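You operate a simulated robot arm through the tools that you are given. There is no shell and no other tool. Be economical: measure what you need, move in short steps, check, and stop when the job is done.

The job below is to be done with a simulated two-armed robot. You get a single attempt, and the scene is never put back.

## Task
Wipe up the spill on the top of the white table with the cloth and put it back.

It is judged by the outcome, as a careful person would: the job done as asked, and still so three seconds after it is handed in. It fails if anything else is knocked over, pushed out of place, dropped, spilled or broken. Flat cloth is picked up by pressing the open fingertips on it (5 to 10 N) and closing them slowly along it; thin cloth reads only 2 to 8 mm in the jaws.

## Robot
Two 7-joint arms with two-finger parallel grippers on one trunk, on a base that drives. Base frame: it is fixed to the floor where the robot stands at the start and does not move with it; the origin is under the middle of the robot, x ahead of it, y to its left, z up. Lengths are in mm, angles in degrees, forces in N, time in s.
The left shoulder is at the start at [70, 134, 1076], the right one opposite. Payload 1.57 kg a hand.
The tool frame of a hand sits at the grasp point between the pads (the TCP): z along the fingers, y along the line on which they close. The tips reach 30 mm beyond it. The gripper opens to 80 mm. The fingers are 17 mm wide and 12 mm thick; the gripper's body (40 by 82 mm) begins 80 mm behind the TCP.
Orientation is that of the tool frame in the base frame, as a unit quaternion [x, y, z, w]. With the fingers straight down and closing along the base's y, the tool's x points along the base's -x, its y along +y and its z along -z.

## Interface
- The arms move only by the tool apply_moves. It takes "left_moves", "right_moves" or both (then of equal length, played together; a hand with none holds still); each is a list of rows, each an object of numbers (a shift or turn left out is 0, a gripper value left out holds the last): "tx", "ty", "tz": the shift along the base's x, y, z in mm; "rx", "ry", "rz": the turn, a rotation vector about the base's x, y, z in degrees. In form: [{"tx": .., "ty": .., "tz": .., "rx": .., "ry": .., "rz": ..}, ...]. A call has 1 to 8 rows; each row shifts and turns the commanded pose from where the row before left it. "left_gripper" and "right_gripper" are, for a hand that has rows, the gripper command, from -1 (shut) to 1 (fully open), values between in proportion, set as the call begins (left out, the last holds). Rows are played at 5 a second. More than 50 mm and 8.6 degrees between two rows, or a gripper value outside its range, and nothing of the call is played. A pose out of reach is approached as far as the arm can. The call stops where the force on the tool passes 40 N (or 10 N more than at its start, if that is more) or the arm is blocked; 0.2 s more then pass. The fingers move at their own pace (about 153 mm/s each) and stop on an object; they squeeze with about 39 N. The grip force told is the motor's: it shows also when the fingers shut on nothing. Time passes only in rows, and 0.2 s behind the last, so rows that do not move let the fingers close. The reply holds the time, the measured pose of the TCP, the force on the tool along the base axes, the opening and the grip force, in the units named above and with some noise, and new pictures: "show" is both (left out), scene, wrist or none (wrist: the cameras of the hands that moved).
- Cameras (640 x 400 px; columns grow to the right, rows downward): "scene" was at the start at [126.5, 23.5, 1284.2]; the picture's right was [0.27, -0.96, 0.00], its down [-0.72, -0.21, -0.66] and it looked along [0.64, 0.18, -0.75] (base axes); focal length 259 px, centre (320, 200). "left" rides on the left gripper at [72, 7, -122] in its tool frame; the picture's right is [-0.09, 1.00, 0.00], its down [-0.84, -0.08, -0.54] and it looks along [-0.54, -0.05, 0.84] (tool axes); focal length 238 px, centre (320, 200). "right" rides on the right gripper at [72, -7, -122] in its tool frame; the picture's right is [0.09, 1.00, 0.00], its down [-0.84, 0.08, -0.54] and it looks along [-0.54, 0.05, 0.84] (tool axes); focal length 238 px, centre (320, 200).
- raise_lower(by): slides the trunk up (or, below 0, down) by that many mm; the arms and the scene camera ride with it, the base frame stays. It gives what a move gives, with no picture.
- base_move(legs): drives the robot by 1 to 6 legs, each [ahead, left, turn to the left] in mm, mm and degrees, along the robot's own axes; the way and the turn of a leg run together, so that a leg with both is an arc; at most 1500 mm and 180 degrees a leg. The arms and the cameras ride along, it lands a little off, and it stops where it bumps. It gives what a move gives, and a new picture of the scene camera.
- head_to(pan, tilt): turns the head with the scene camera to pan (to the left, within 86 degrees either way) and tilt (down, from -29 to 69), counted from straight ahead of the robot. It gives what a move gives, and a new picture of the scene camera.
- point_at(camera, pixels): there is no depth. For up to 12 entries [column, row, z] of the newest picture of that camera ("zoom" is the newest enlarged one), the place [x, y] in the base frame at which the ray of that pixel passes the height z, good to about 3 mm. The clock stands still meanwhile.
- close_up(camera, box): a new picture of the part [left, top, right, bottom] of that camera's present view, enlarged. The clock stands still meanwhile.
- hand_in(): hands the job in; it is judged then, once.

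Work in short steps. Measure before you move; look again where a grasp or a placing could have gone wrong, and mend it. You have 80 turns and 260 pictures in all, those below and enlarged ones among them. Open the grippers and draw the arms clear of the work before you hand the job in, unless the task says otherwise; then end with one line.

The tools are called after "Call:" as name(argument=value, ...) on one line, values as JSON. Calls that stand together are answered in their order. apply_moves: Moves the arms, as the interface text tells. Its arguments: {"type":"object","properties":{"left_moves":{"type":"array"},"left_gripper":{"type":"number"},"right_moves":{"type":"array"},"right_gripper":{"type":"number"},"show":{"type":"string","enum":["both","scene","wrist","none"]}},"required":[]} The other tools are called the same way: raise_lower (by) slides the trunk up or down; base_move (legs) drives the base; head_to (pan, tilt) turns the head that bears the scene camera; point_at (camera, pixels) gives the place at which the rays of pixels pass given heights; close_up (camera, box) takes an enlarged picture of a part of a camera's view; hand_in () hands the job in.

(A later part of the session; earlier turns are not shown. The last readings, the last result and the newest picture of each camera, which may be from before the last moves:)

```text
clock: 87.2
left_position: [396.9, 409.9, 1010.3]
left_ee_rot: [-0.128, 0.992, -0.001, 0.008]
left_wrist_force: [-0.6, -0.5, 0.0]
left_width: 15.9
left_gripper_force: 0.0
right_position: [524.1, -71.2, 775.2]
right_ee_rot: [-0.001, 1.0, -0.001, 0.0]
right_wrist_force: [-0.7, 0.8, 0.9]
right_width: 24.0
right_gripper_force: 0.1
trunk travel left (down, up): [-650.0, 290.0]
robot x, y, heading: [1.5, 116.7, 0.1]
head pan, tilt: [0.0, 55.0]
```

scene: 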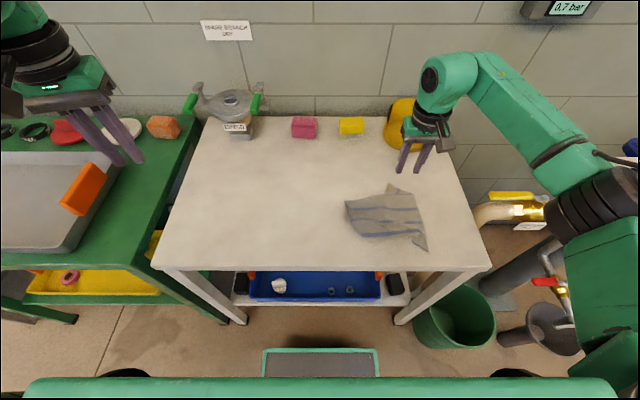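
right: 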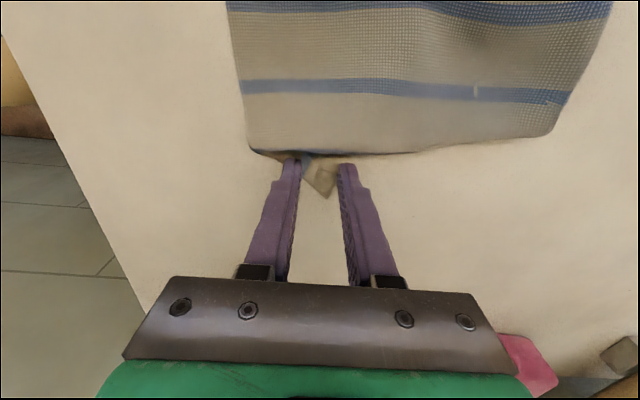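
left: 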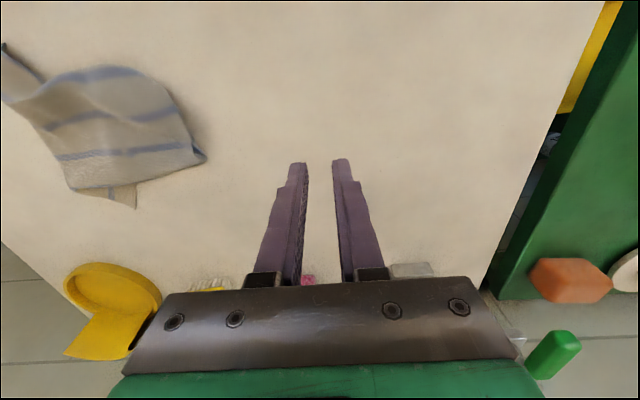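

The flap is between the tips. I press (about 3–4 mm lower) and close in small steps.

Call:
apply_moves(right_moves=[{"tz": -3}, {"tz": -1}, {}], right_gripper=-0.55, show="none")

Call:
apply_moves(right_moves=[{}, {}], right_gripper=-0.75, show="wrist")

Call:
apply_moves(right_moves=[{}, {}, {}], right_gripper=-1, show="wrist")

```text
clock: 88.0
left_position: [397.2, 409.1, 1011.6]
left_ee_rot: [-0.126, 0.992, -0.001, 0.009]
left_wrist_force: [0.3, -0.6, -0.3]
left_width: 16.0
left_gripper_force: 0.0
right_position: [524.2, -70.5, 772.6]
right_ee_rot: [-0.001, 1.0, 0.0, 0.0]
right_wrist_force: [1.3, -0.2, 2.2]
right_width: 17.9
right_gripper_force: 0.1
trunk travel left (down, up): [-650.0, 290.0]
robot x, y, heading: [-2.6, 118.5, 0.1]
head pan, tilt: [0.0, 55.0]
```

```text
clock: 88.6
left_position: [396.7, 409.7, 1011.7]
left_ee_rot: [-0.127, 0.992, -0.001, 0.008]
left_wrist_force: [0.3, 1.1, -0.7]
left_width: 16.0
left_gripper_force: 0.1
right_position: [523.7, -72.3, 771.1]
right_ee_rot: [-0.003, 1.0, 0.0, 0.0]
right_wrist_force: [0.2, 0.7, 3.1]
right_width: 9.4
right_gripper_force: 0.0
trunk travel left (down, up): [-650.0, 290.0]
robot x, y, heading: [0.1, 119.3, 0.5]
head pan, tilt: [0.0, 55.0]
```

right: 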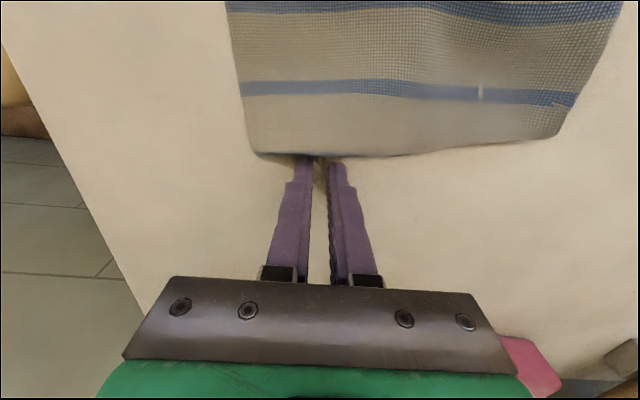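

```text
clock: 89.4
left_position: [397.5, 409.6, 1013.0]
left_ee_rot: [-0.127, 0.992, -0.001, 0.008]
left_wrist_force: [-0.5, -0.3, 0.3]
left_width: 16.0
left_gripper_force: 0.1
right_position: [523.7, -72.2, 771.8]
right_ee_rot: [-0.002, 1.0, 0.0, 0.001]
right_wrist_force: [1.2, -0.3, 4.5]
right_width: 0.0
right_gripper_force: 21.8
trunk travel left (down, up): [-650.0, 290.0]
robot x, y, heading: [-4.8, 120.5, 0.3]
head pan, tilt: [0.0, 55.0]
```

right: 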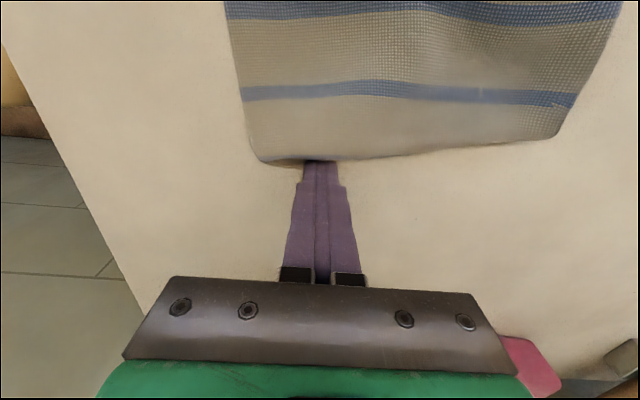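

Still no pinch. Since the closed tips rest on the flap, I press about 15–20 N and slide it outward (+x) by friction.

Call:
apply_moves(right_moves=[{"tz": 12}, {"tx": 6}, {"tz": -10}, {"tz": -5}, {"tx": 15, "ty": -4}, {"tx": 15, "ty": -4}, {"tx": 15, "ty": -4}, {}], show="wrist")

```text
clock: 91.2
left_position: [393.0, 411.3, 1013.3]
left_ee_rot: [-0.126, 0.992, -0.002, 0.009]
left_wrist_force: [0.2, 0.4, -0.2]
left_width: 16.0
left_gripper_force: 0.0
right_position: [572.0, -84.4, 771.9]
right_ee_rot: [-0.002, 1.0, 0.0, 0.002]
right_wrist_force: [-5.2, 2.8, 22.5]
right_width: 0.0
right_gripper_force: 20.8
trunk travel left (down, up): [-650.0, 290.0]
robot x, y, heading: [-0.6, 118.4, -0.0]
head pan, tilt: [0.0, 55.0]
```

right: 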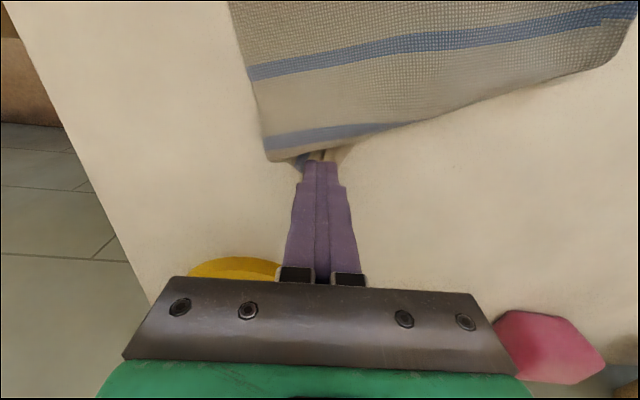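

Friction sliding works: another stripe has come out and the corner is following. I continue to about x 605.

Call:
apply_moves(right_moves=[{"tx": 12, "ty": -4}, {"tx": 12, "ty": -4}, {"tx": 10, "ty": -4}, {}], show="none")

Call:
apply_moves(right_moves=[{"tz": 30}, {"tz": 40}, {"tz": 40}, {"ty": -40}, {"ty": -40}, {"ty": -30}, {}], show="scene")

Call:
close_up(camera="scene", box=[310, 150, 470, 260])

```text
clock: 92.2
left_position: [393.6, 412.0, 1013.9]
left_ee_rot: [-0.128, 0.992, -0.001, 0.011]
left_wrist_force: [-1.0, 0.1, 0.1]
left_width: 16.0
left_gripper_force: 0.0
right_position: [575.6, -86.0, 771.5]
right_ee_rot: [-0.001, 1.0, -0.001, 0.003]
right_wrist_force: [-3.2, 1.1, 24.3]
right_width: 0.1
right_gripper_force: 21.4
right hand out of reach, approached as far as the arm can: row 1, 2, 3
trunk travel left (down, up): [-650.0, 290.0]
robot x, y, heading: [-1.2, 120.7, -0.1]
head pan, tilt: [0.0, 55.0]
```

```text
clock: 93.8
left_position: [397.2, 409.3, 1012.8]
left_ee_rot: [-0.127, 0.992, 0.0, 0.008]
left_wrist_force: [-0.8, 0.3, 0.3]
left_width: 15.9
left_gripper_force: 0.0
right_position: [560.6, -146.3, 868.8]
right_ee_rot: [-0.002, 1.0, -0.001, 0.001]
right_wrist_force: [0.4, 0.6, -0.8]
right_width: 0.0
right_gripper_force: 20.9
right hand out of reach, approached as far as the arm can: row 4, 5, 6
trunk travel left (down, up): [-650.0, 290.0]
robot x, y, heading: [1.1, 119.5, 0.2]
head pan, tilt: [0.0, 55.0]
```

scene: 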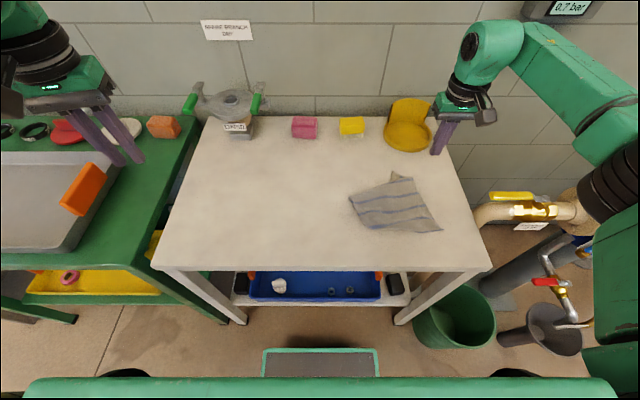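

```text
3.64 times, centred on (390, 205) of scene
```

zoom: 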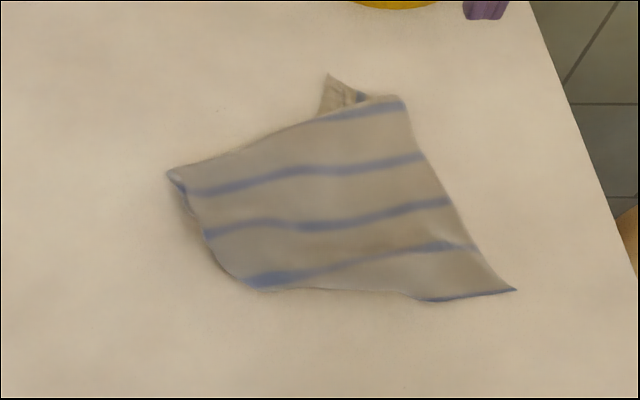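

Much better: the right side is nearly unfolded. I measure the present outline.

Call:
point_at(camera="zoom", pixels=[[330, 75, 742], [402, 97, 742], [515, 290, 742], [167, 172, 742], [205, 240, 742], [260, 290, 742], [410, 297, 742], [300, 120, 742]])

Call:
close_up(camera="scene", box=[340, 160, 450, 240])

```text
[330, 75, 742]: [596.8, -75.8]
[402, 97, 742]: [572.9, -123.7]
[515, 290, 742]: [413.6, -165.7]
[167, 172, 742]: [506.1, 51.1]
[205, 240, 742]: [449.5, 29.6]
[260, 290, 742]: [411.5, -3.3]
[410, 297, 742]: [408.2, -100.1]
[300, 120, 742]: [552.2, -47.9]
```

```text
5.00 times, centred on (395, 200) of scene
```

zoom: 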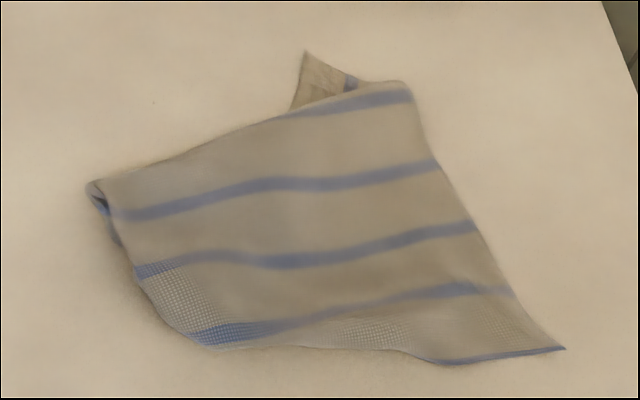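

The cloth's centre now is about 60 mm too far right. I bring the right hand back to its carry pose, return the base, and turn it right again so the left hand can pull the left side back.

Call:
apply_moves(right_moves=[{"tz": 40, "tx": -15}, {"tz": 40, "tx": -20}, {"tz": 17, "tx": -30, "ty": 20}, {"tx": -30, "ty": 35}, {"tx": -11, "ty": 40}, {"ty": 18}, {}], right_gripper=0.5, show="none")

Call:
base_move(legs=[[0, -119, 0], [0, 0, -15]])

```text
clock: 95.4
left_position: [396.4, 408.9, 1012.6]
left_ee_rot: [-0.127, 0.992, -0.001, 0.008]
left_wrist_force: [0.3, 0.3, -0.8]
left_width: 16.2
left_gripper_force: 0.0
right_position: [456.2, -32.7, 965.5]
right_ee_rot: [-0.002, 1.0, 0.0, 0.0]
right_wrist_force: [0.0, 0.1, -0.9]
right_width: 60.0
right_gripper_force: 0.0
trunk travel left (down, up): [-650.0, 290.0]
robot x, y, heading: [3.5, 116.5, 0.2]
head pan, tilt: [0.0, 55.0]
```

```text
clock: 97.5
left_position: [459.6, 179.1, 1012.7]
left_ee_rot: [0.002, 1.0, -0.002, 0.009]
left_wrist_force: [-0.3, 0.6, -0.4]
left_width: 15.7
left_gripper_force: 0.0
right_position: [401.4, -264.8, 966.7]
right_ee_rot: [0.128, 0.992, -0.001, 0.0]
right_wrist_force: [0.1, 0.3, -0.9]
right_width: 60.0
right_gripper_force: 0.0
trunk travel left (down, up): [-650.0, 290.0]
robot x, y, heading: [-1.7, -0.0, -14.7]
head pan, tilt: [0.0, 55.0]
```

scene: 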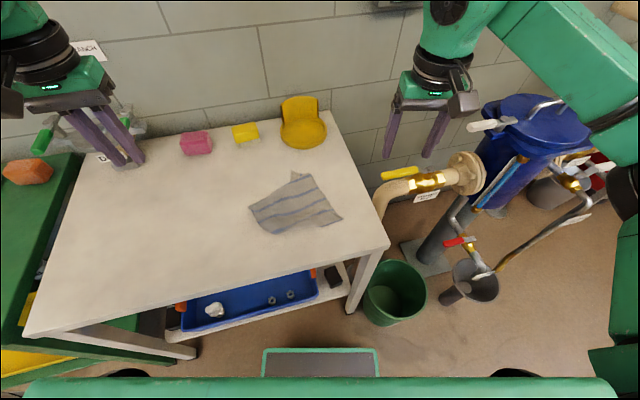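

I bring the left hand over the cloth's left edge to view it.

Call:
apply_moves(left_moves=[{"ty": -35, "tz": -30}, {"ty": -35, "tz": -30}, {"ty": -30, "tz": -35}, {"tz": -35, "tx": 10}, {"tz": -30}, {"tz": -25}, {}], left_gripper=0.2, show="wrist")

Call:
close_up(camera="left", box=[60, 20, 340, 200])

```text
clock: 99.1
left_position: [468.0, 76.8, 826.6]
left_ee_rot: [0.003, 1.0, 0.0, 0.008]
left_wrist_force: [-0.3, 0.9, -0.1]
left_width: 48.1
left_gripper_force: 0.1
right_position: [402.1, -264.6, 966.3]
right_ee_rot: [0.129, 0.992, 0.0, 0.0]
right_wrist_force: [0.3, 0.3, -1.0]
right_width: 59.8
right_gripper_force: 0.1
trunk travel left (down, up): [-650.0, 290.0]
robot x, y, heading: [1.7, 2.5, -14.9]
head pan, tilt: [0.0, 55.0]
```

left: 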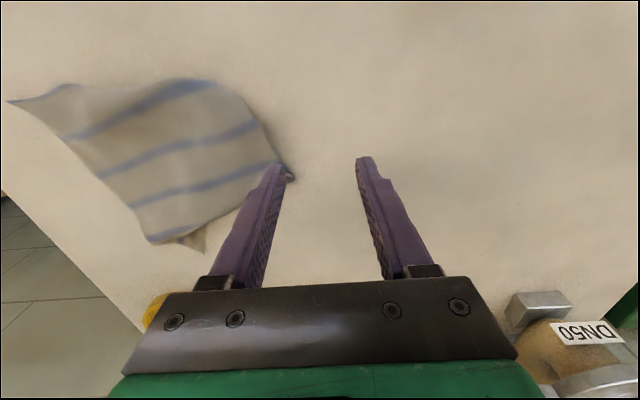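

```text
2.22 times, centred on (200, 110) of left
```

zoom: 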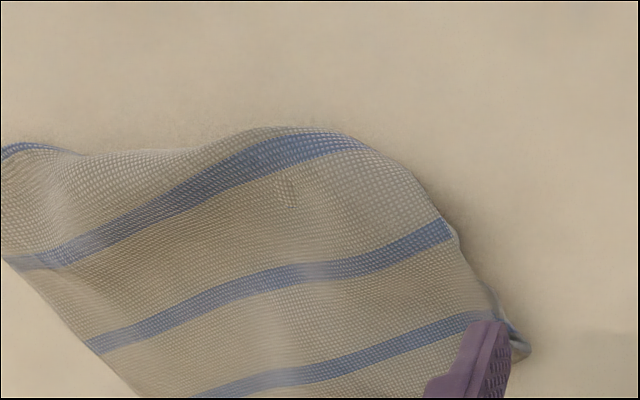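

The near-left corner is folded under. I locate the fold edge points in this view.

Call:
point_at(camera="zoom", pixels=[[330, 130, 745], [410, 180, 745], [455, 235, 745], [490, 290, 745], [525, 350, 742], [260, 135, 745], [130, 152, 745]])

```text
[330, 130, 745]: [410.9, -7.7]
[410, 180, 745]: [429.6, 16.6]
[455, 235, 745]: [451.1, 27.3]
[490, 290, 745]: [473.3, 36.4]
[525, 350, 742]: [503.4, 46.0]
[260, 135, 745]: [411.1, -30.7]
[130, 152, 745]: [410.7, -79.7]
```

I pinch the top layer just inside the near-left fold, around (445,-5).

Call:
apply_moves(left_moves=[{"tx": -12, "ty": -40}, {"tx": -11, "ty": -42}, {"tz": -25}, {"tz": -20}, {"tz": -8}, {}], left_gripper=-0.1, show="wrist")

```text
clock: 100.5
left_position: [445.7, -3.5, 774.4]
left_ee_rot: [0.003, 1.0, -0.002, 0.009]
left_wrist_force: [0.6, -1.1, 10.6]
left_width: 35.2
left_gripper_force: 0.1
right_position: [400.9, -264.7, 966.7]
right_ee_rot: [0.129, 0.992, 0.0, 0.0]
right_wrist_force: [-0.4, 0.2, 0.1]
right_width: 59.7
right_gripper_force: 0.1
trunk travel left (down, up): [-650.0, 290.0]
robot x, y, heading: [0.6, -0.4, -14.7]
head pan, tilt: [0.0, 55.0]
```

left: 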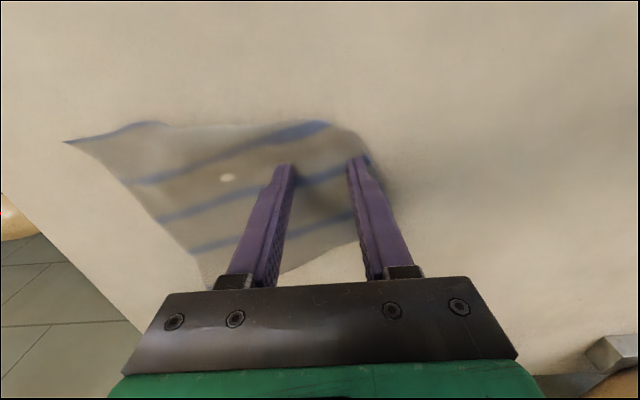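

Good contact at 10.6 N. I close slowly.

Call:
apply_moves(left_moves=[{}, {}], left_gripper=-0.4, show="none")

Call:
apply_moves(left_moves=[{}, {}], left_gripper=-0.7, show="none")

Call:
apply_moves(left_moves=[{}, {}, {}], left_gripper=-1, show="wrist")

```text
clock: 101.1
left_position: [444.4, -3.8, 774.8]
left_ee_rot: [0.003, 1.0, -0.002, 0.008]
left_wrist_force: [0.6, -0.7, 13.1]
left_width: 21.6
left_gripper_force: 0.0
right_position: [399.0, -264.8, 966.8]
right_ee_rot: [0.129, 0.992, 0.0, 0.001]
right_wrist_force: [0.9, 0.2, 0.4]
right_width: 60.0
right_gripper_force: 0.0
trunk travel left (down, up): [-650.0, 290.0]
robot x, y, heading: [-1.2, 1.9, -15.0]
head pan, tilt: [0.0, 55.0]
```

```text
clock: 101.7
left_position: [444.9, -3.8, 772.9]
left_ee_rot: [0.003, 1.0, -0.001, 0.009]
left_wrist_force: [0.5, -0.3, 15.0]
left_width: 7.9
left_gripper_force: 0.1
right_position: [399.4, -265.1, 967.9]
right_ee_rot: [0.129, 0.992, 0.0, 0.0]
right_wrist_force: [-0.4, -0.6, -0.8]
right_width: 60.0
right_gripper_force: 0.1
trunk travel left (down, up): [-650.0, 290.0]
robot x, y, heading: [-0.9, -0.3, -14.9]
head pan, tilt: [0.0, 55.0]
```

```text
clock: 102.5
left_position: [444.4, -4.8, 774.9]
left_ee_rot: [0.003, 1.0, -0.001, 0.009]
left_wrist_force: [0.9, 2.8, 15.9]
left_width: 0.1
left_gripper_force: 21.4
right_position: [400.4, -264.0, 967.8]
right_ee_rot: [0.129, 0.992, 0.0, 0.0]
right_wrist_force: [-0.7, 0.3, 0.3]
right_width: 60.1
right_gripper_force: 0.1
trunk travel left (down, up): [-650.0, 290.0]
robot x, y, heading: [2.5, -0.2, -14.9]
head pan, tilt: [0.0, 55.0]
```

left: 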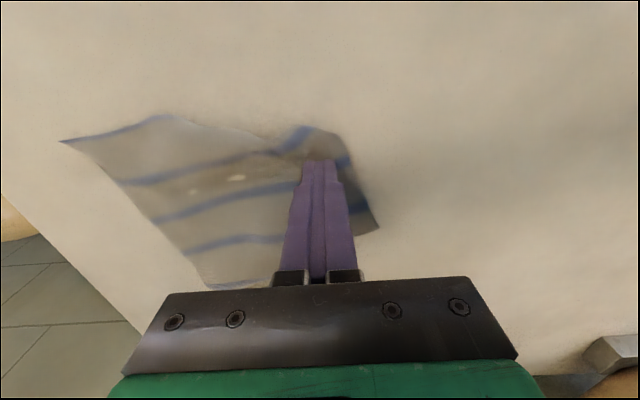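

That slipped off (0.1 mm). I retry with a wider 60 mm opening, like the first successful grasp, slightly farther in.

Call:
apply_moves(left_moves=[{"tz": 20}, {"tz": 5, "ty": -8, "tx": 8}, {"tz": -12}, {"tz": -12}, {"tz": -2}, {}], left_gripper=0.4, show="none")

Call:
apply_moves(left_moves=[{}, {}], left_gripper=0.1, show="none")

Call:
apply_moves(left_moves=[{}, {}], left_gripper=-0.2, show="wrist")

Call:
apply_moves(left_moves=[{}, {}], left_gripper=-0.6, show="none")

Call:
apply_moves(left_moves=[{}, {}, {}], left_gripper=-1, show="wrist")

```text
clock: 103.9
left_position: [453.3, -11.9, 774.5]
left_ee_rot: [0.003, 1.0, -0.002, 0.009]
left_wrist_force: [0.6, 2.0, 13.2]
left_width: 56.3
left_gripper_force: 0.2
right_position: [400.8, -265.0, 966.7]
right_ee_rot: [0.129, 0.992, 0.0, 0.001]
right_wrist_force: [0.0, -0.5, 1.3]
right_width: 59.8
right_gripper_force: 0.1
trunk travel left (down, up): [-650.0, 290.0]
robot x, y, heading: [1.3, -3.1, -14.6]
head pan, tilt: [0.0, 55.0]
```

```text
clock: 104.5
left_position: [451.9, -12.1, 774.4]
left_ee_rot: [0.002, 1.0, -0.003, 0.009]
left_wrist_force: [1.0, -3.1, 17.2]
left_width: 41.1
left_gripper_force: 0.0
right_position: [400.4, -265.5, 967.9]
right_ee_rot: [0.129, 0.992, 0.0, 0.001]
right_wrist_force: [-0.4, 0.5, 0.0]
right_width: 59.9
right_gripper_force: 0.1
trunk travel left (down, up): [-650.0, 290.0]
robot x, y, heading: [0.1, 1.1, -14.6]
head pan, tilt: [0.0, 55.0]
```

```text
clock: 105.1
left_position: [453.3, -11.6, 774.8]
left_ee_rot: [0.004, 1.0, -0.002, 0.009]
left_wrist_force: [2.4, -1.8, 20.5]
left_width: 31.3
left_gripper_force: 0.0
right_position: [400.2, -265.3, 967.6]
right_ee_rot: [0.129, 0.992, 0.0, 0.0]
right_wrist_force: [-0.5, -0.5, -0.7]
right_width: 59.9
right_gripper_force: 0.0
trunk travel left (down, up): [-650.0, 290.0]
robot x, y, heading: [-4.7, 0.1, -14.8]
head pan, tilt: [0.0, 55.0]
```

left: 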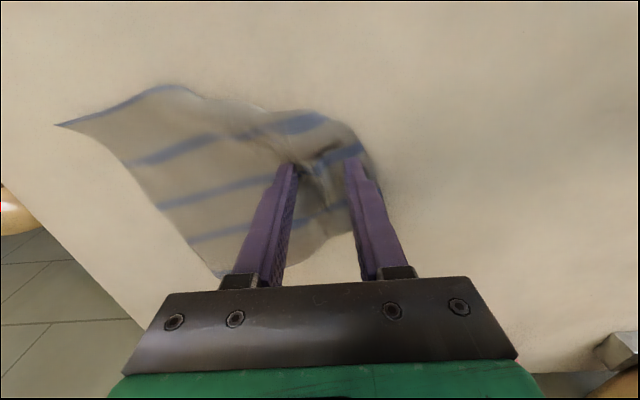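

```text
clock: 105.7
left_position: [452.3, -11.9, 775.5]
left_ee_rot: [0.004, 1.0, -0.001, 0.009]
left_wrist_force: [1.4, 1.1, 21.3]
left_width: 15.9
left_gripper_force: 0.8
right_position: [400.3, -264.1, 967.4]
right_ee_rot: [0.129, 0.992, -0.001, 0.0]
right_wrist_force: [0.1, 0.3, 0.1]
right_width: 59.8
right_gripper_force: 0.1
trunk travel left (down, up): [-650.0, 290.0]
robot x, y, heading: [2.4, -0.2, -14.9]
head pan, tilt: [0.0, 55.0]
```

```text
clock: 106.5
left_position: [451.9, -11.9, 774.4]
left_ee_rot: [0.003, 1.0, -0.002, 0.009]
left_wrist_force: [3.6, 0.3, 21.8]
left_width: 3.5
left_gripper_force: 24.3
right_position: [398.0, -264.7, 968.7]
right_ee_rot: [0.128, 0.992, 0.0, 0.0]
right_wrist_force: [-0.1, -1.2, 0.8]
right_width: 60.0
right_gripper_force: 0.0
trunk travel left (down, up): [-650.0, 290.0]
robot x, y, heading: [-5.7, -0.4, -14.6]
head pan, tilt: [0.0, 55.0]
```

left: 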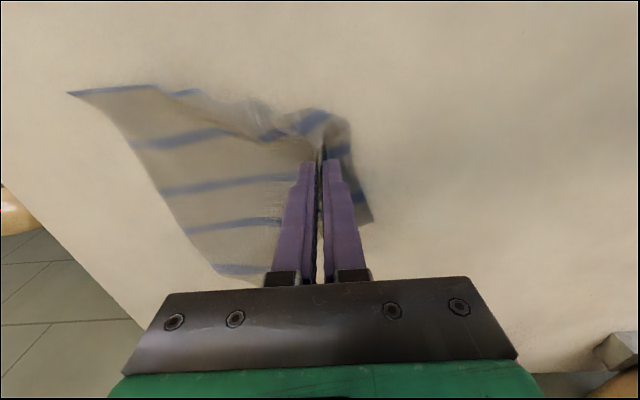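

Gripped (3.5 mm). I lift about 90 mm so the folded-under parts hang free, and look.

Call:
apply_moves(left_moves=[{"tz": 25}, {"tz": 25}, {"tz": 25}, {"tz": 20, "ty": 15}, {"ty": 15}, {}])

Call:
close_up(camera="scene", box=[220, 140, 380, 240])

```text
clock: 107.9
left_position: [454.3, 19.4, 867.1]
left_ee_rot: [0.003, 1.0, -0.001, 0.007]
left_wrist_force: [-1.2, 0.5, 1.2]
left_width: 3.1
left_gripper_force: 23.5
right_position: [401.7, -265.4, 967.2]
right_ee_rot: [0.128, 0.992, 0.0, 0.0]
right_wrist_force: [-0.2, 1.0, -0.2]
right_width: 60.0
right_gripper_force: 0.0
trunk travel left (down, up): [-650.0, 290.0]
robot x, y, heading: [3.2, -4.2, -15.0]
head pan, tilt: [0.0, 55.0]
```

scene: 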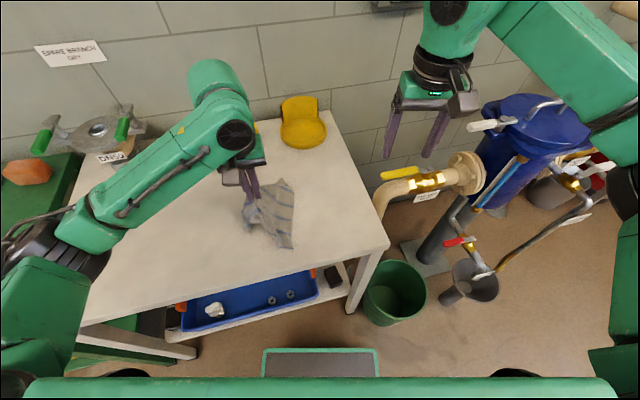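
left: 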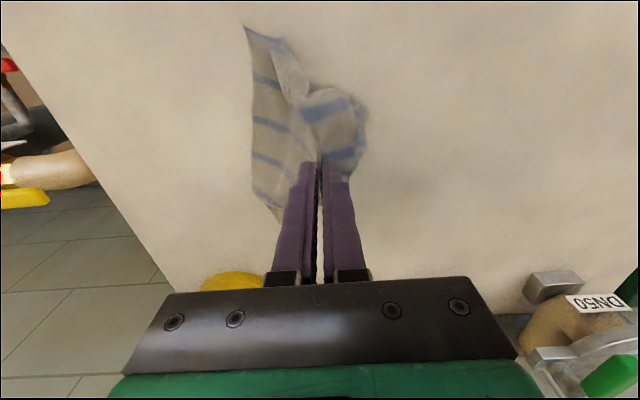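

```text
4.00 times, centred on (300, 190) of scene
```

zoom: 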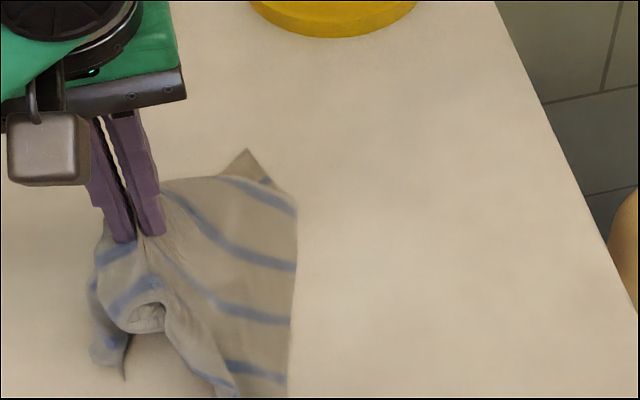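

The left flap now hangs free on the left side. I lower while moving inward (right and away) so the flap lays outward.

Call:
apply_moves(left_moves=[{"tz": -15}, {"tz": -15, "ty": -10, "tx": 4}, {"tz": -15, "ty": -12, "tx": 5}, {"tz": -15, "ty": -12, "tx": 5}, {"tz": -15, "ty": -12, "tx": 5}, {"tz": -12, "ty": -8}, {}], show="none")

Call:
apply_moves(left_moves=[{}, {}], left_gripper=-0.5, show="none")

Call:
apply_moves(left_moves=[{"tz": 25}, {"tz": 35}, {"tz": 40}, {"ty": 45}, {"ty": 45}, {"ty": 45}, {}])

Call:
close_up(camera="scene", box=[220, 140, 380, 250])

```text
clock: 109.5
left_position: [473.5, -37.0, 780.1]
left_ee_rot: [0.003, 1.0, -0.002, 0.008]
left_wrist_force: [0.0, 0.7, 2.8]
left_width: 3.3
left_gripper_force: 24.3
right_position: [401.0, -264.5, 966.3]
right_ee_rot: [0.128, 0.992, 0.001, 0.0]
right_wrist_force: [0.1, -1.4, -0.1]
right_width: 60.2
right_gripper_force: 0.1
trunk travel left (down, up): [-650.0, 290.0]
robot x, y, heading: [-1.6, -0.6, -14.3]
head pan, tilt: [0.0, 55.0]
```

```text
clock: 110.1
left_position: [474.1, -36.6, 778.6]
left_ee_rot: [0.003, 1.0, -0.001, 0.007]
left_wrist_force: [-0.5, 0.6, -0.7]
left_width: 20.0
left_gripper_force: 0.2
right_position: [402.5, -265.4, 966.8]
right_ee_rot: [0.128, 0.992, 0.0, 0.0]
right_wrist_force: [-0.4, -1.0, -0.3]
right_width: 60.0
right_gripper_force: 0.0
trunk travel left (down, up): [-650.0, 290.0]
robot x, y, heading: [1.6, -2.6, -14.7]
head pan, tilt: [0.0, 55.0]
```

```text
clock: 111.7
left_position: [473.8, 103.4, 880.5]
left_ee_rot: [0.003, 1.0, -0.001, 0.008]
left_wrist_force: [0.0, -0.3, -0.4]
left_width: 20.0
left_gripper_force: 0.1
right_position: [401.2, -265.8, 967.2]
right_ee_rot: [0.129, 0.992, 0.0, 0.0]
right_wrist_force: [0.9, -0.1, 0.0]
right_width: 59.9
right_gripper_force: 0.1
trunk travel left (down, up): [-650.0, 290.0]
robot x, y, heading: [-1.8, 0.3, -14.9]
head pan, tilt: [0.0, 55.0]
```

scene: 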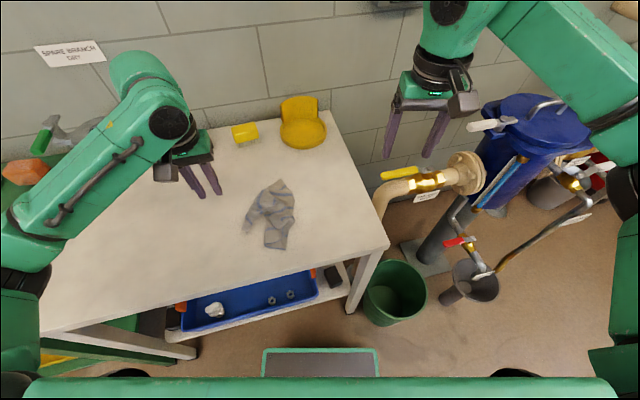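
left: 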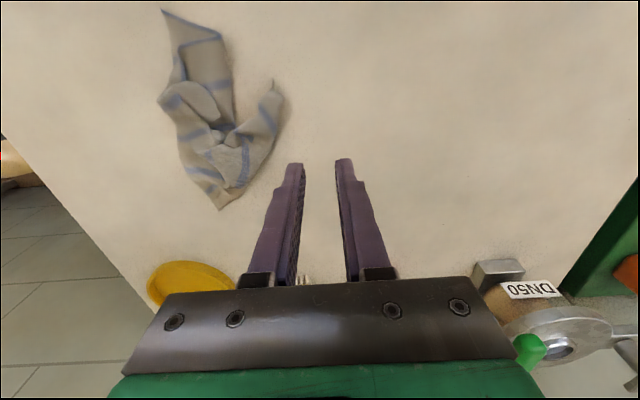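

```text
3.64 times, centred on (300, 195) of scene
```

zoom: 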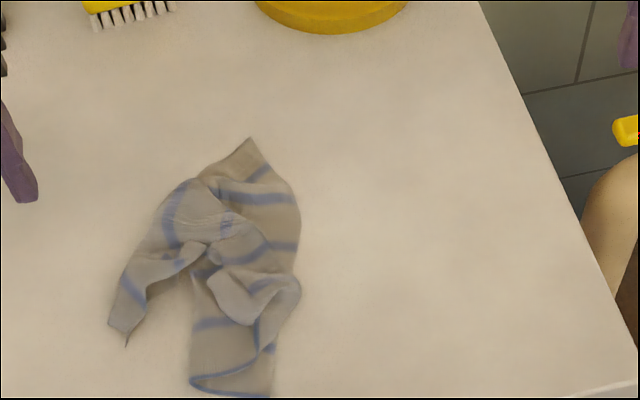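

It's more crumpled, but the corners are now exposed: left corner at zoom (122,335), far corner (250,140), near end (230,385). I measure them and will pull each corner to its original spot.

Call:
point_at(camera="zoom", pixels=[[126, 343, 742], [110, 322, 742], [150, 300, 745], [125, 285, 745], [250, 140, 742], [215, 170, 745], [280, 170, 745], [190, 383, 742], [270, 397, 742]])

Call:
close_up(camera="left", box=[120, 0, 320, 220])

```text
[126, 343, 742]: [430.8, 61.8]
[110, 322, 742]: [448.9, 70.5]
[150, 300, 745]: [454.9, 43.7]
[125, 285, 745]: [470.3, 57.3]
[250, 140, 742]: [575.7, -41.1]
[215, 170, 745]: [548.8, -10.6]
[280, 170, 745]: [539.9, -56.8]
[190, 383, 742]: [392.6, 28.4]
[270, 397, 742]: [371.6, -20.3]
```

```text
1.82 times, centred on (220, 110) of left
```

zoom: 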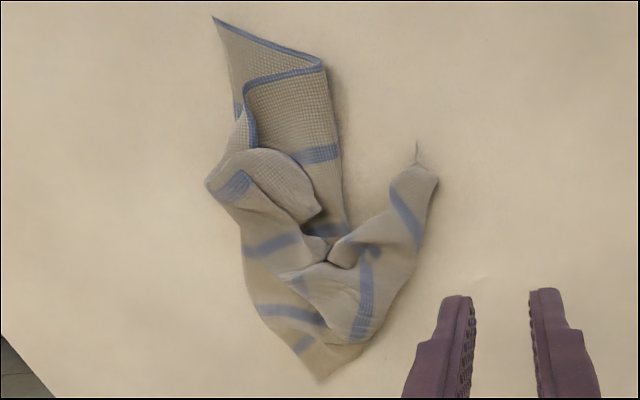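

The cloth is centred near (480,10), matching its original centre. I use the friction slide, which worked well, to spread the exposed corners. First is the left lobe at (447,56), pulled toward the near-left.

Call:
apply_moves(left_moves=[{"tx": -14, "ty": -24}, {"tx": -13, "ty": -24}, {"tz": -40}, {"tz": -40}, {"tz": -20}, {"tz": -6}, {"tz": -2}, {}], left_gripper=-1, show="none")

Call:
apply_moves(left_moves=[{"tx": -10, "ty": 8}, {"tx": -12, "ty": 10}, {"tx": -12, "ty": 10}, {"tx": -12, "ty": 10}, {"tx": -12, "ty": 10}, {}])

```text
clock: 113.5
left_position: [448.3, 51.3, 773.7]
left_ee_rot: [0.002, 1.0, -0.001, 0.008]
left_wrist_force: [0.5, -0.5, 1.8]
left_width: 0.2
left_gripper_force: 21.1
right_position: [400.6, -263.9, 965.7]
right_ee_rot: [0.128, 0.992, 0.0, 0.0]
right_wrist_force: [0.3, -0.6, -0.6]
right_width: 59.9
right_gripper_force: 0.1
trunk travel left (down, up): [-650.0, 290.0]
robot x, y, heading: [-2.9, 1.4, -15.0]
head pan, tilt: [0.0, 55.0]
```

```text
clock: 114.9
left_position: [386.3, 99.4, 773.3]
left_ee_rot: [0.002, 1.0, -0.002, 0.008]
left_wrist_force: [-0.5, 0.6, 2.8]
left_width: 0.2
left_gripper_force: 21.5
right_position: [401.5, -264.7, 966.5]
right_ee_rot: [0.129, 0.992, 0.0, 0.0]
right_wrist_force: [-0.3, -0.1, 0.4]
right_width: 60.1
right_gripper_force: 0.1
trunk travel left (down, up): [-650.0, 290.0]
robot x, y, heading: [0.5, -2.0, -14.8]
head pan, tilt: [0.0, 55.0]
```

scene: 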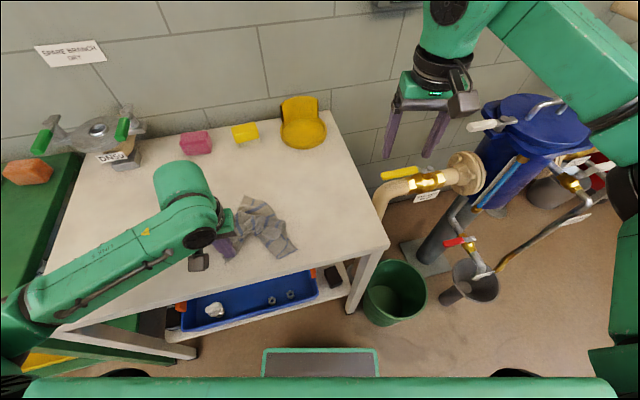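
left: 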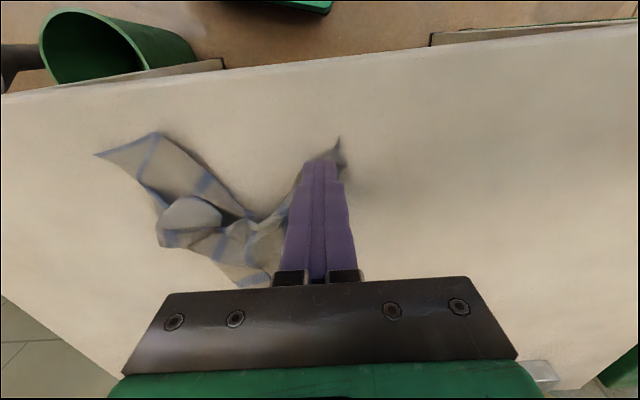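

The left corner followed to about (378,102). I lift clear and look again.

Call:
apply_moves(left_moves=[{"tz": 40}, {"tz": 40}, {"tz": 40}, {"ty": 40, "tx": 20}, {"ty": 30, "tx": 20}, {}], show="wrist")

Call:
close_up(camera="left", box=[40, 60, 320, 240])

Call:
close_up(camera="scene", box=[210, 150, 340, 270])

```text
clock: 116.3
left_position: [428.3, 171.6, 892.3]
left_ee_rot: [0.003, 1.0, -0.001, 0.008]
left_wrist_force: [0.1, 0.3, -0.3]
left_width: 0.1
left_gripper_force: 21.6
right_position: [402.8, -264.9, 966.1]
right_ee_rot: [0.13, 0.992, 0.0, -0.001]
right_wrist_force: [0.0, 0.3, 0.4]
right_width: 59.7
right_gripper_force: 0.1
trunk travel left (down, up): [-650.0, 290.0]
robot x, y, heading: [1.8, 1.7, -14.9]
head pan, tilt: [0.0, 55.0]
```

left: 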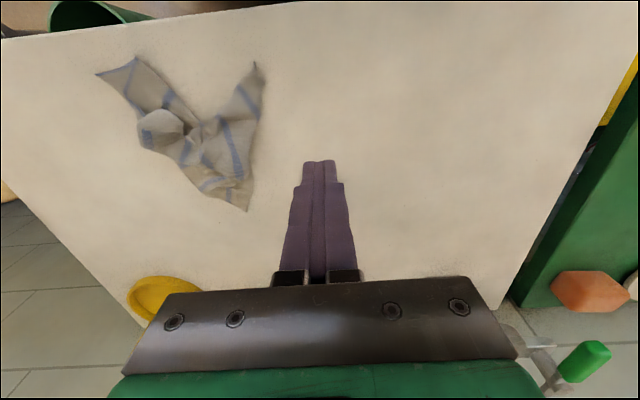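

```text
2.22 times, centred on (180, 150) of left
```

zoom: 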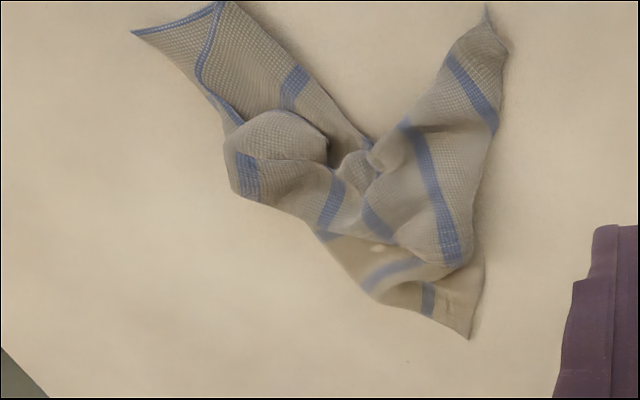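

```text
3.33 times, centred on (275, 210) of scene
```

zoom: 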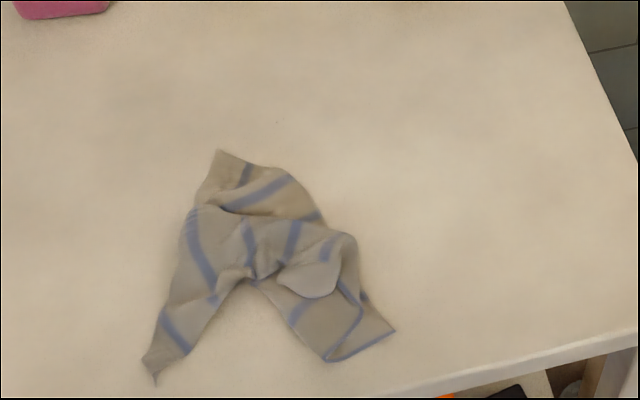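

The lump at zoom (280,140) is the folded-over near-left corner area; being raised, it can be pinched and carried to the near-left. I measure it along with the other points.

Call:
point_at(camera="left", pixels=[[162, 128, 755], [140, 125, 755], [183, 132, 755], [97, 73, 742], [134, 58, 742], [247, 210, 742], [254, 64, 742], [145, 148, 745], [160, 110, 750]])

```text
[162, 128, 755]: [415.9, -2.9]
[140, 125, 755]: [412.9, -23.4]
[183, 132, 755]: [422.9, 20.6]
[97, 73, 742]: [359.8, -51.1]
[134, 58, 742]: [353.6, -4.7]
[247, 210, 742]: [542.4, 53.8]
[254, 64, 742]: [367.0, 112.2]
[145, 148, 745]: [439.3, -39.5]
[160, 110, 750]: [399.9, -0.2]
```

I pinch the lump at (416,-3) from slightly above the table so that only the upper layers are taken.

Call:
apply_moves(left_moves=[{"ty": -45}, {"ty": -45}, {"ty": -44}, {"ty": -40, "tx": -12}, {"tz": -40}, {"tz": -40}, {"tz": -31}, {}], left_gripper=0.5, show="wrist")

Call:
apply_moves(left_moves=[{}, {}], left_gripper=0, show="none")

Call:
apply_moves(left_moves=[{}, {}], left_gripper=-0.5, show="none")

Call:
apply_moves(left_moves=[{}, {}, {}], left_gripper=-1, show="wrist")

```text
clock: 118.1
left_position: [416.1, -6.2, 783.1]
left_ee_rot: [0.002, 1.0, -0.001, 0.008]
left_wrist_force: [0.3, 0.0, 1.9]
left_width: 60.1
left_gripper_force: 0.0
right_position: [401.7, -263.7, 966.5]
right_ee_rot: [0.129, 0.992, 0.0, 0.0]
right_wrist_force: [-0.3, -0.8, -0.4]
right_width: 60.2
right_gripper_force: 0.0
trunk travel left (down, up): [-650.0, 290.0]
robot x, y, heading: [1.5, 1.0, -14.9]
head pan, tilt: [0.0, 55.0]
```

left: 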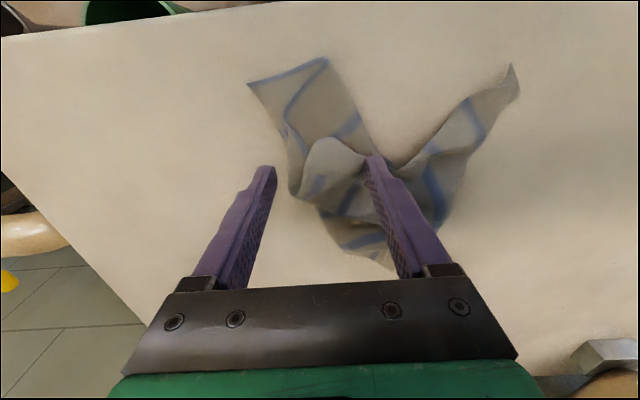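

```text
clock: 118.7
left_position: [415.8, -6.3, 783.3]
left_ee_rot: [0.002, 1.0, -0.001, 0.008]
left_wrist_force: [1.0, -0.9, -0.2]
left_width: 39.9
left_gripper_force: 0.1
right_position: [401.7, -264.5, 967.4]
right_ee_rot: [0.13, 0.992, 0.0, 0.0]
right_wrist_force: [0.2, -0.9, -0.1]
right_width: 60.1
right_gripper_force: 0.0
trunk travel left (down, up): [-650.0, 290.0]
robot x, y, heading: [-0.4, -0.6, -14.5]
head pan, tilt: [0.0, 55.0]
```

```text
clock: 119.3
left_position: [415.8, -4.8, 783.4]
left_ee_rot: [0.004, 1.0, -0.002, 0.008]
left_wrist_force: [-0.3, 0.3, -0.4]
left_width: 20.1
left_gripper_force: 0.1
right_position: [400.8, -264.6, 967.4]
right_ee_rot: [0.129, 0.992, 0.0, 0.001]
right_wrist_force: [0.1, -0.4, -0.5]
right_width: 60.1
right_gripper_force: 0.1
trunk travel left (down, up): [-650.0, 290.0]
robot x, y, heading: [3.3, 1.9, -15.2]
head pan, tilt: [0.0, 55.0]
```

```text
clock: 120.1
left_position: [416.8, -5.8, 782.4]
left_ee_rot: [0.004, 1.0, -0.001, 0.007]
left_wrist_force: [0.0, 0.0, 0.2]
left_width: 3.1
left_gripper_force: 25.0
right_position: [401.2, -264.1, 965.9]
right_ee_rot: [0.129, 0.992, 0.0, 0.0]
right_wrist_force: [0.2, 0.3, 1.2]
right_width: 60.1
right_gripper_force: 0.1
trunk travel left (down, up): [-650.0, 290.0]
robot x, y, heading: [-4.2, 0.1, -14.8]
head pan, tilt: [0.0, 55.0]
```

left: 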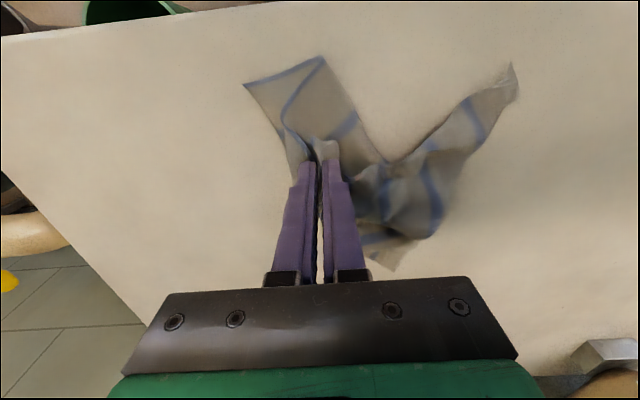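

Gripped (3.1 mm). I lift 45 mm and carry it toward the near-left at about (375,85), then lower.

Call:
apply_moves(left_moves=[{"tz": 25}, {"tz": 20, "ty": 10}, {"ty": 25, "tx": -10}, {"ty": 25, "tx": -15}, {"ty": 25, "tx": -15}, {"tz": -25}, {"tz": -20}, {}])

```text
clock: 121.9
left_position: [378.1, 79.5, 782.7]
left_ee_rot: [0.003, 1.0, -0.001, 0.007]
left_wrist_force: [1.2, -0.4, 4.0]
left_width: 3.2
left_gripper_force: 24.0
right_position: [401.4, -263.6, 967.0]
right_ee_rot: [0.128, 0.992, 0.0, 0.0]
right_wrist_force: [0.1, 0.3, -0.1]
right_width: 60.0
right_gripper_force: 0.0
trunk travel left (down, up): [-650.0, 290.0]
robot x, y, heading: [4.2, 0.2, -14.7]
head pan, tilt: [0.0, 55.0]
```

scene: 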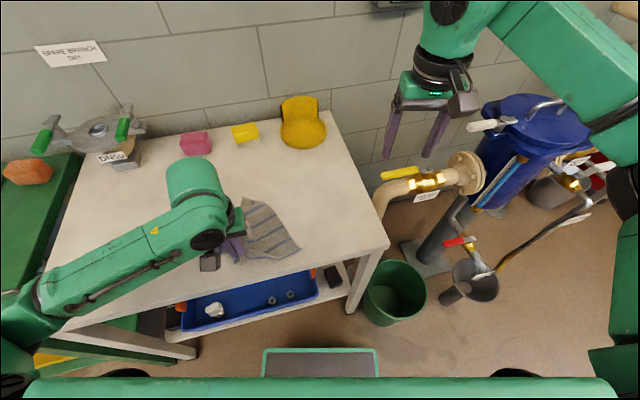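
left: 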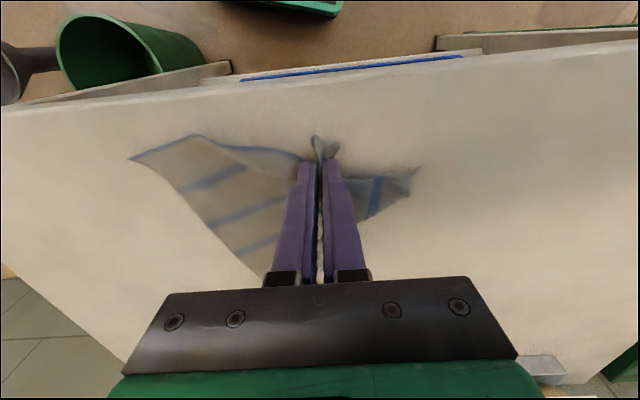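

Excellent, the cloth is opening out. I release, lift, and look at the result.

Call:
apply_moves(left_moves=[{"tz": -4}, {}], left_gripper=-0.6, show="none")

Call:
apply_moves(left_moves=[{"tz": 40}, {"tz": 40}, {"tz": 40}, {"ty": 45, "tx": 25}, {"ty": 40, "tx": 25}, {"ty": 40}, {}], show="wrist")

Call:
close_up(camera="left", box=[0, 20, 320, 220])

Call:
close_up(camera="scene", box=[210, 150, 340, 270])

```text
clock: 122.5
left_position: [376.7, 80.3, 778.1]
left_ee_rot: [0.003, 1.0, -0.001, 0.008]
left_wrist_force: [0.1, 0.0, -0.3]
left_width: 16.0
left_gripper_force: 0.3
right_position: [402.1, -265.1, 966.1]
right_ee_rot: [0.129, 0.992, 0.0, 0.0]
right_wrist_force: [0.1, 0.2, -0.1]
right_width: 60.0
right_gripper_force: 0.1
trunk travel left (down, up): [-650.0, 290.0]
robot x, y, heading: [-0.1, 0.3, -14.8]
head pan, tilt: [0.0, 55.0]
```

```text
refused: row 4 steps farther than a row can; nothing moved
```

```text
2.00 times, centred on (160, 120) of left
```

zoom: 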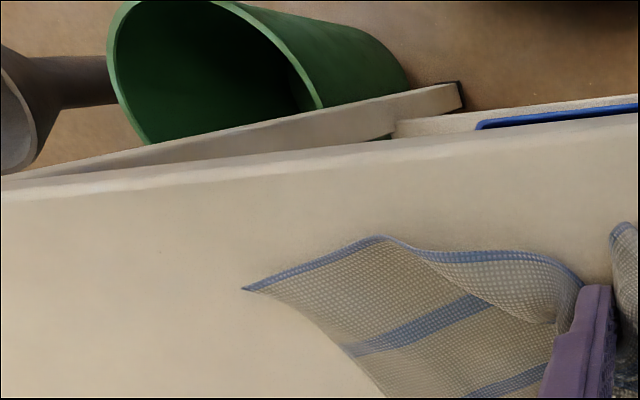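

```text
3.33 times, centred on (275, 210) of scene
```

zoom: 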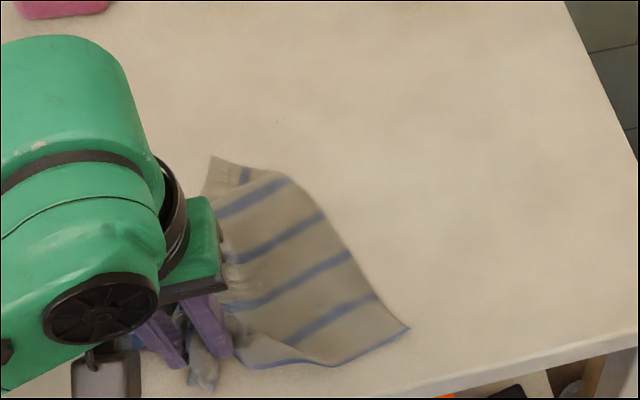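

The lift was refused because one row was too long; I repeat it with shorter rows.

Call:
apply_moves(left_moves=[{"tz": 35}, {"tz": 40}, {"tz": 40}, {"ty": 40, "tx": 20}, {"ty": 40, "tx": 20}, {"ty": 40}, {}], show="wrist")

Call:
close_up(camera="left", box=[0, 0, 320, 220])

Call:
close_up(camera="scene", box=[210, 150, 340, 270])

```text
clock: 124.1
left_position: [416.7, 202.3, 896.2]
left_ee_rot: [0.004, 1.0, -0.003, 0.006]
left_wrist_force: [-0.6, 0.2, 0.1]
left_width: 16.1
left_gripper_force: 0.0
right_position: [402.5, -265.0, 966.1]
right_ee_rot: [0.129, 0.992, 0.001, -0.002]
right_wrist_force: [-0.4, -0.8, 0.1]
right_width: 60.1
right_gripper_force: 0.1
trunk travel left (down, up): [-650.0, 290.0]
robot x, y, heading: [0.5, 1.2, -14.7]
head pan, tilt: [0.0, 55.0]
```

left: 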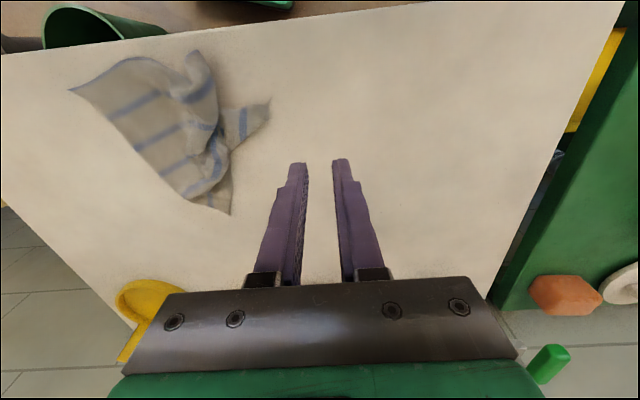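

```text
1.82 times, centred on (160, 110) of left
```

zoom: 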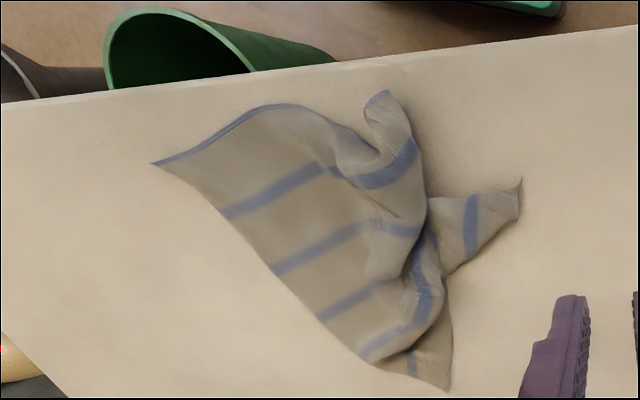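

```text
3.33 times, centred on (275, 210) of scene
```

zoom: 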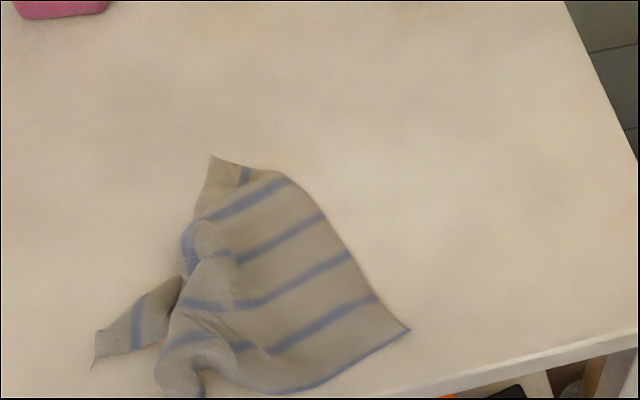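

Good progress. Next I slide the left lobe (left view ~ (250,120)) toward the far-left. I measure first.

Call:
point_at(camera="left", pixels=[[250, 120, 744], [268, 102, 742], [262, 122, 742], [230, 212, 742], [69, 90, 742], [197, 55, 742], [140, 58, 742], [190, 195, 742]])

```text
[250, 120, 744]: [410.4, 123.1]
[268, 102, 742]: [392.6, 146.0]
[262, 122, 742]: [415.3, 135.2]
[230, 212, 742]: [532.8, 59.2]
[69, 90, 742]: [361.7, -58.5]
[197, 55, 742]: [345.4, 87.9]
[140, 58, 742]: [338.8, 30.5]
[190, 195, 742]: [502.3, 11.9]
```

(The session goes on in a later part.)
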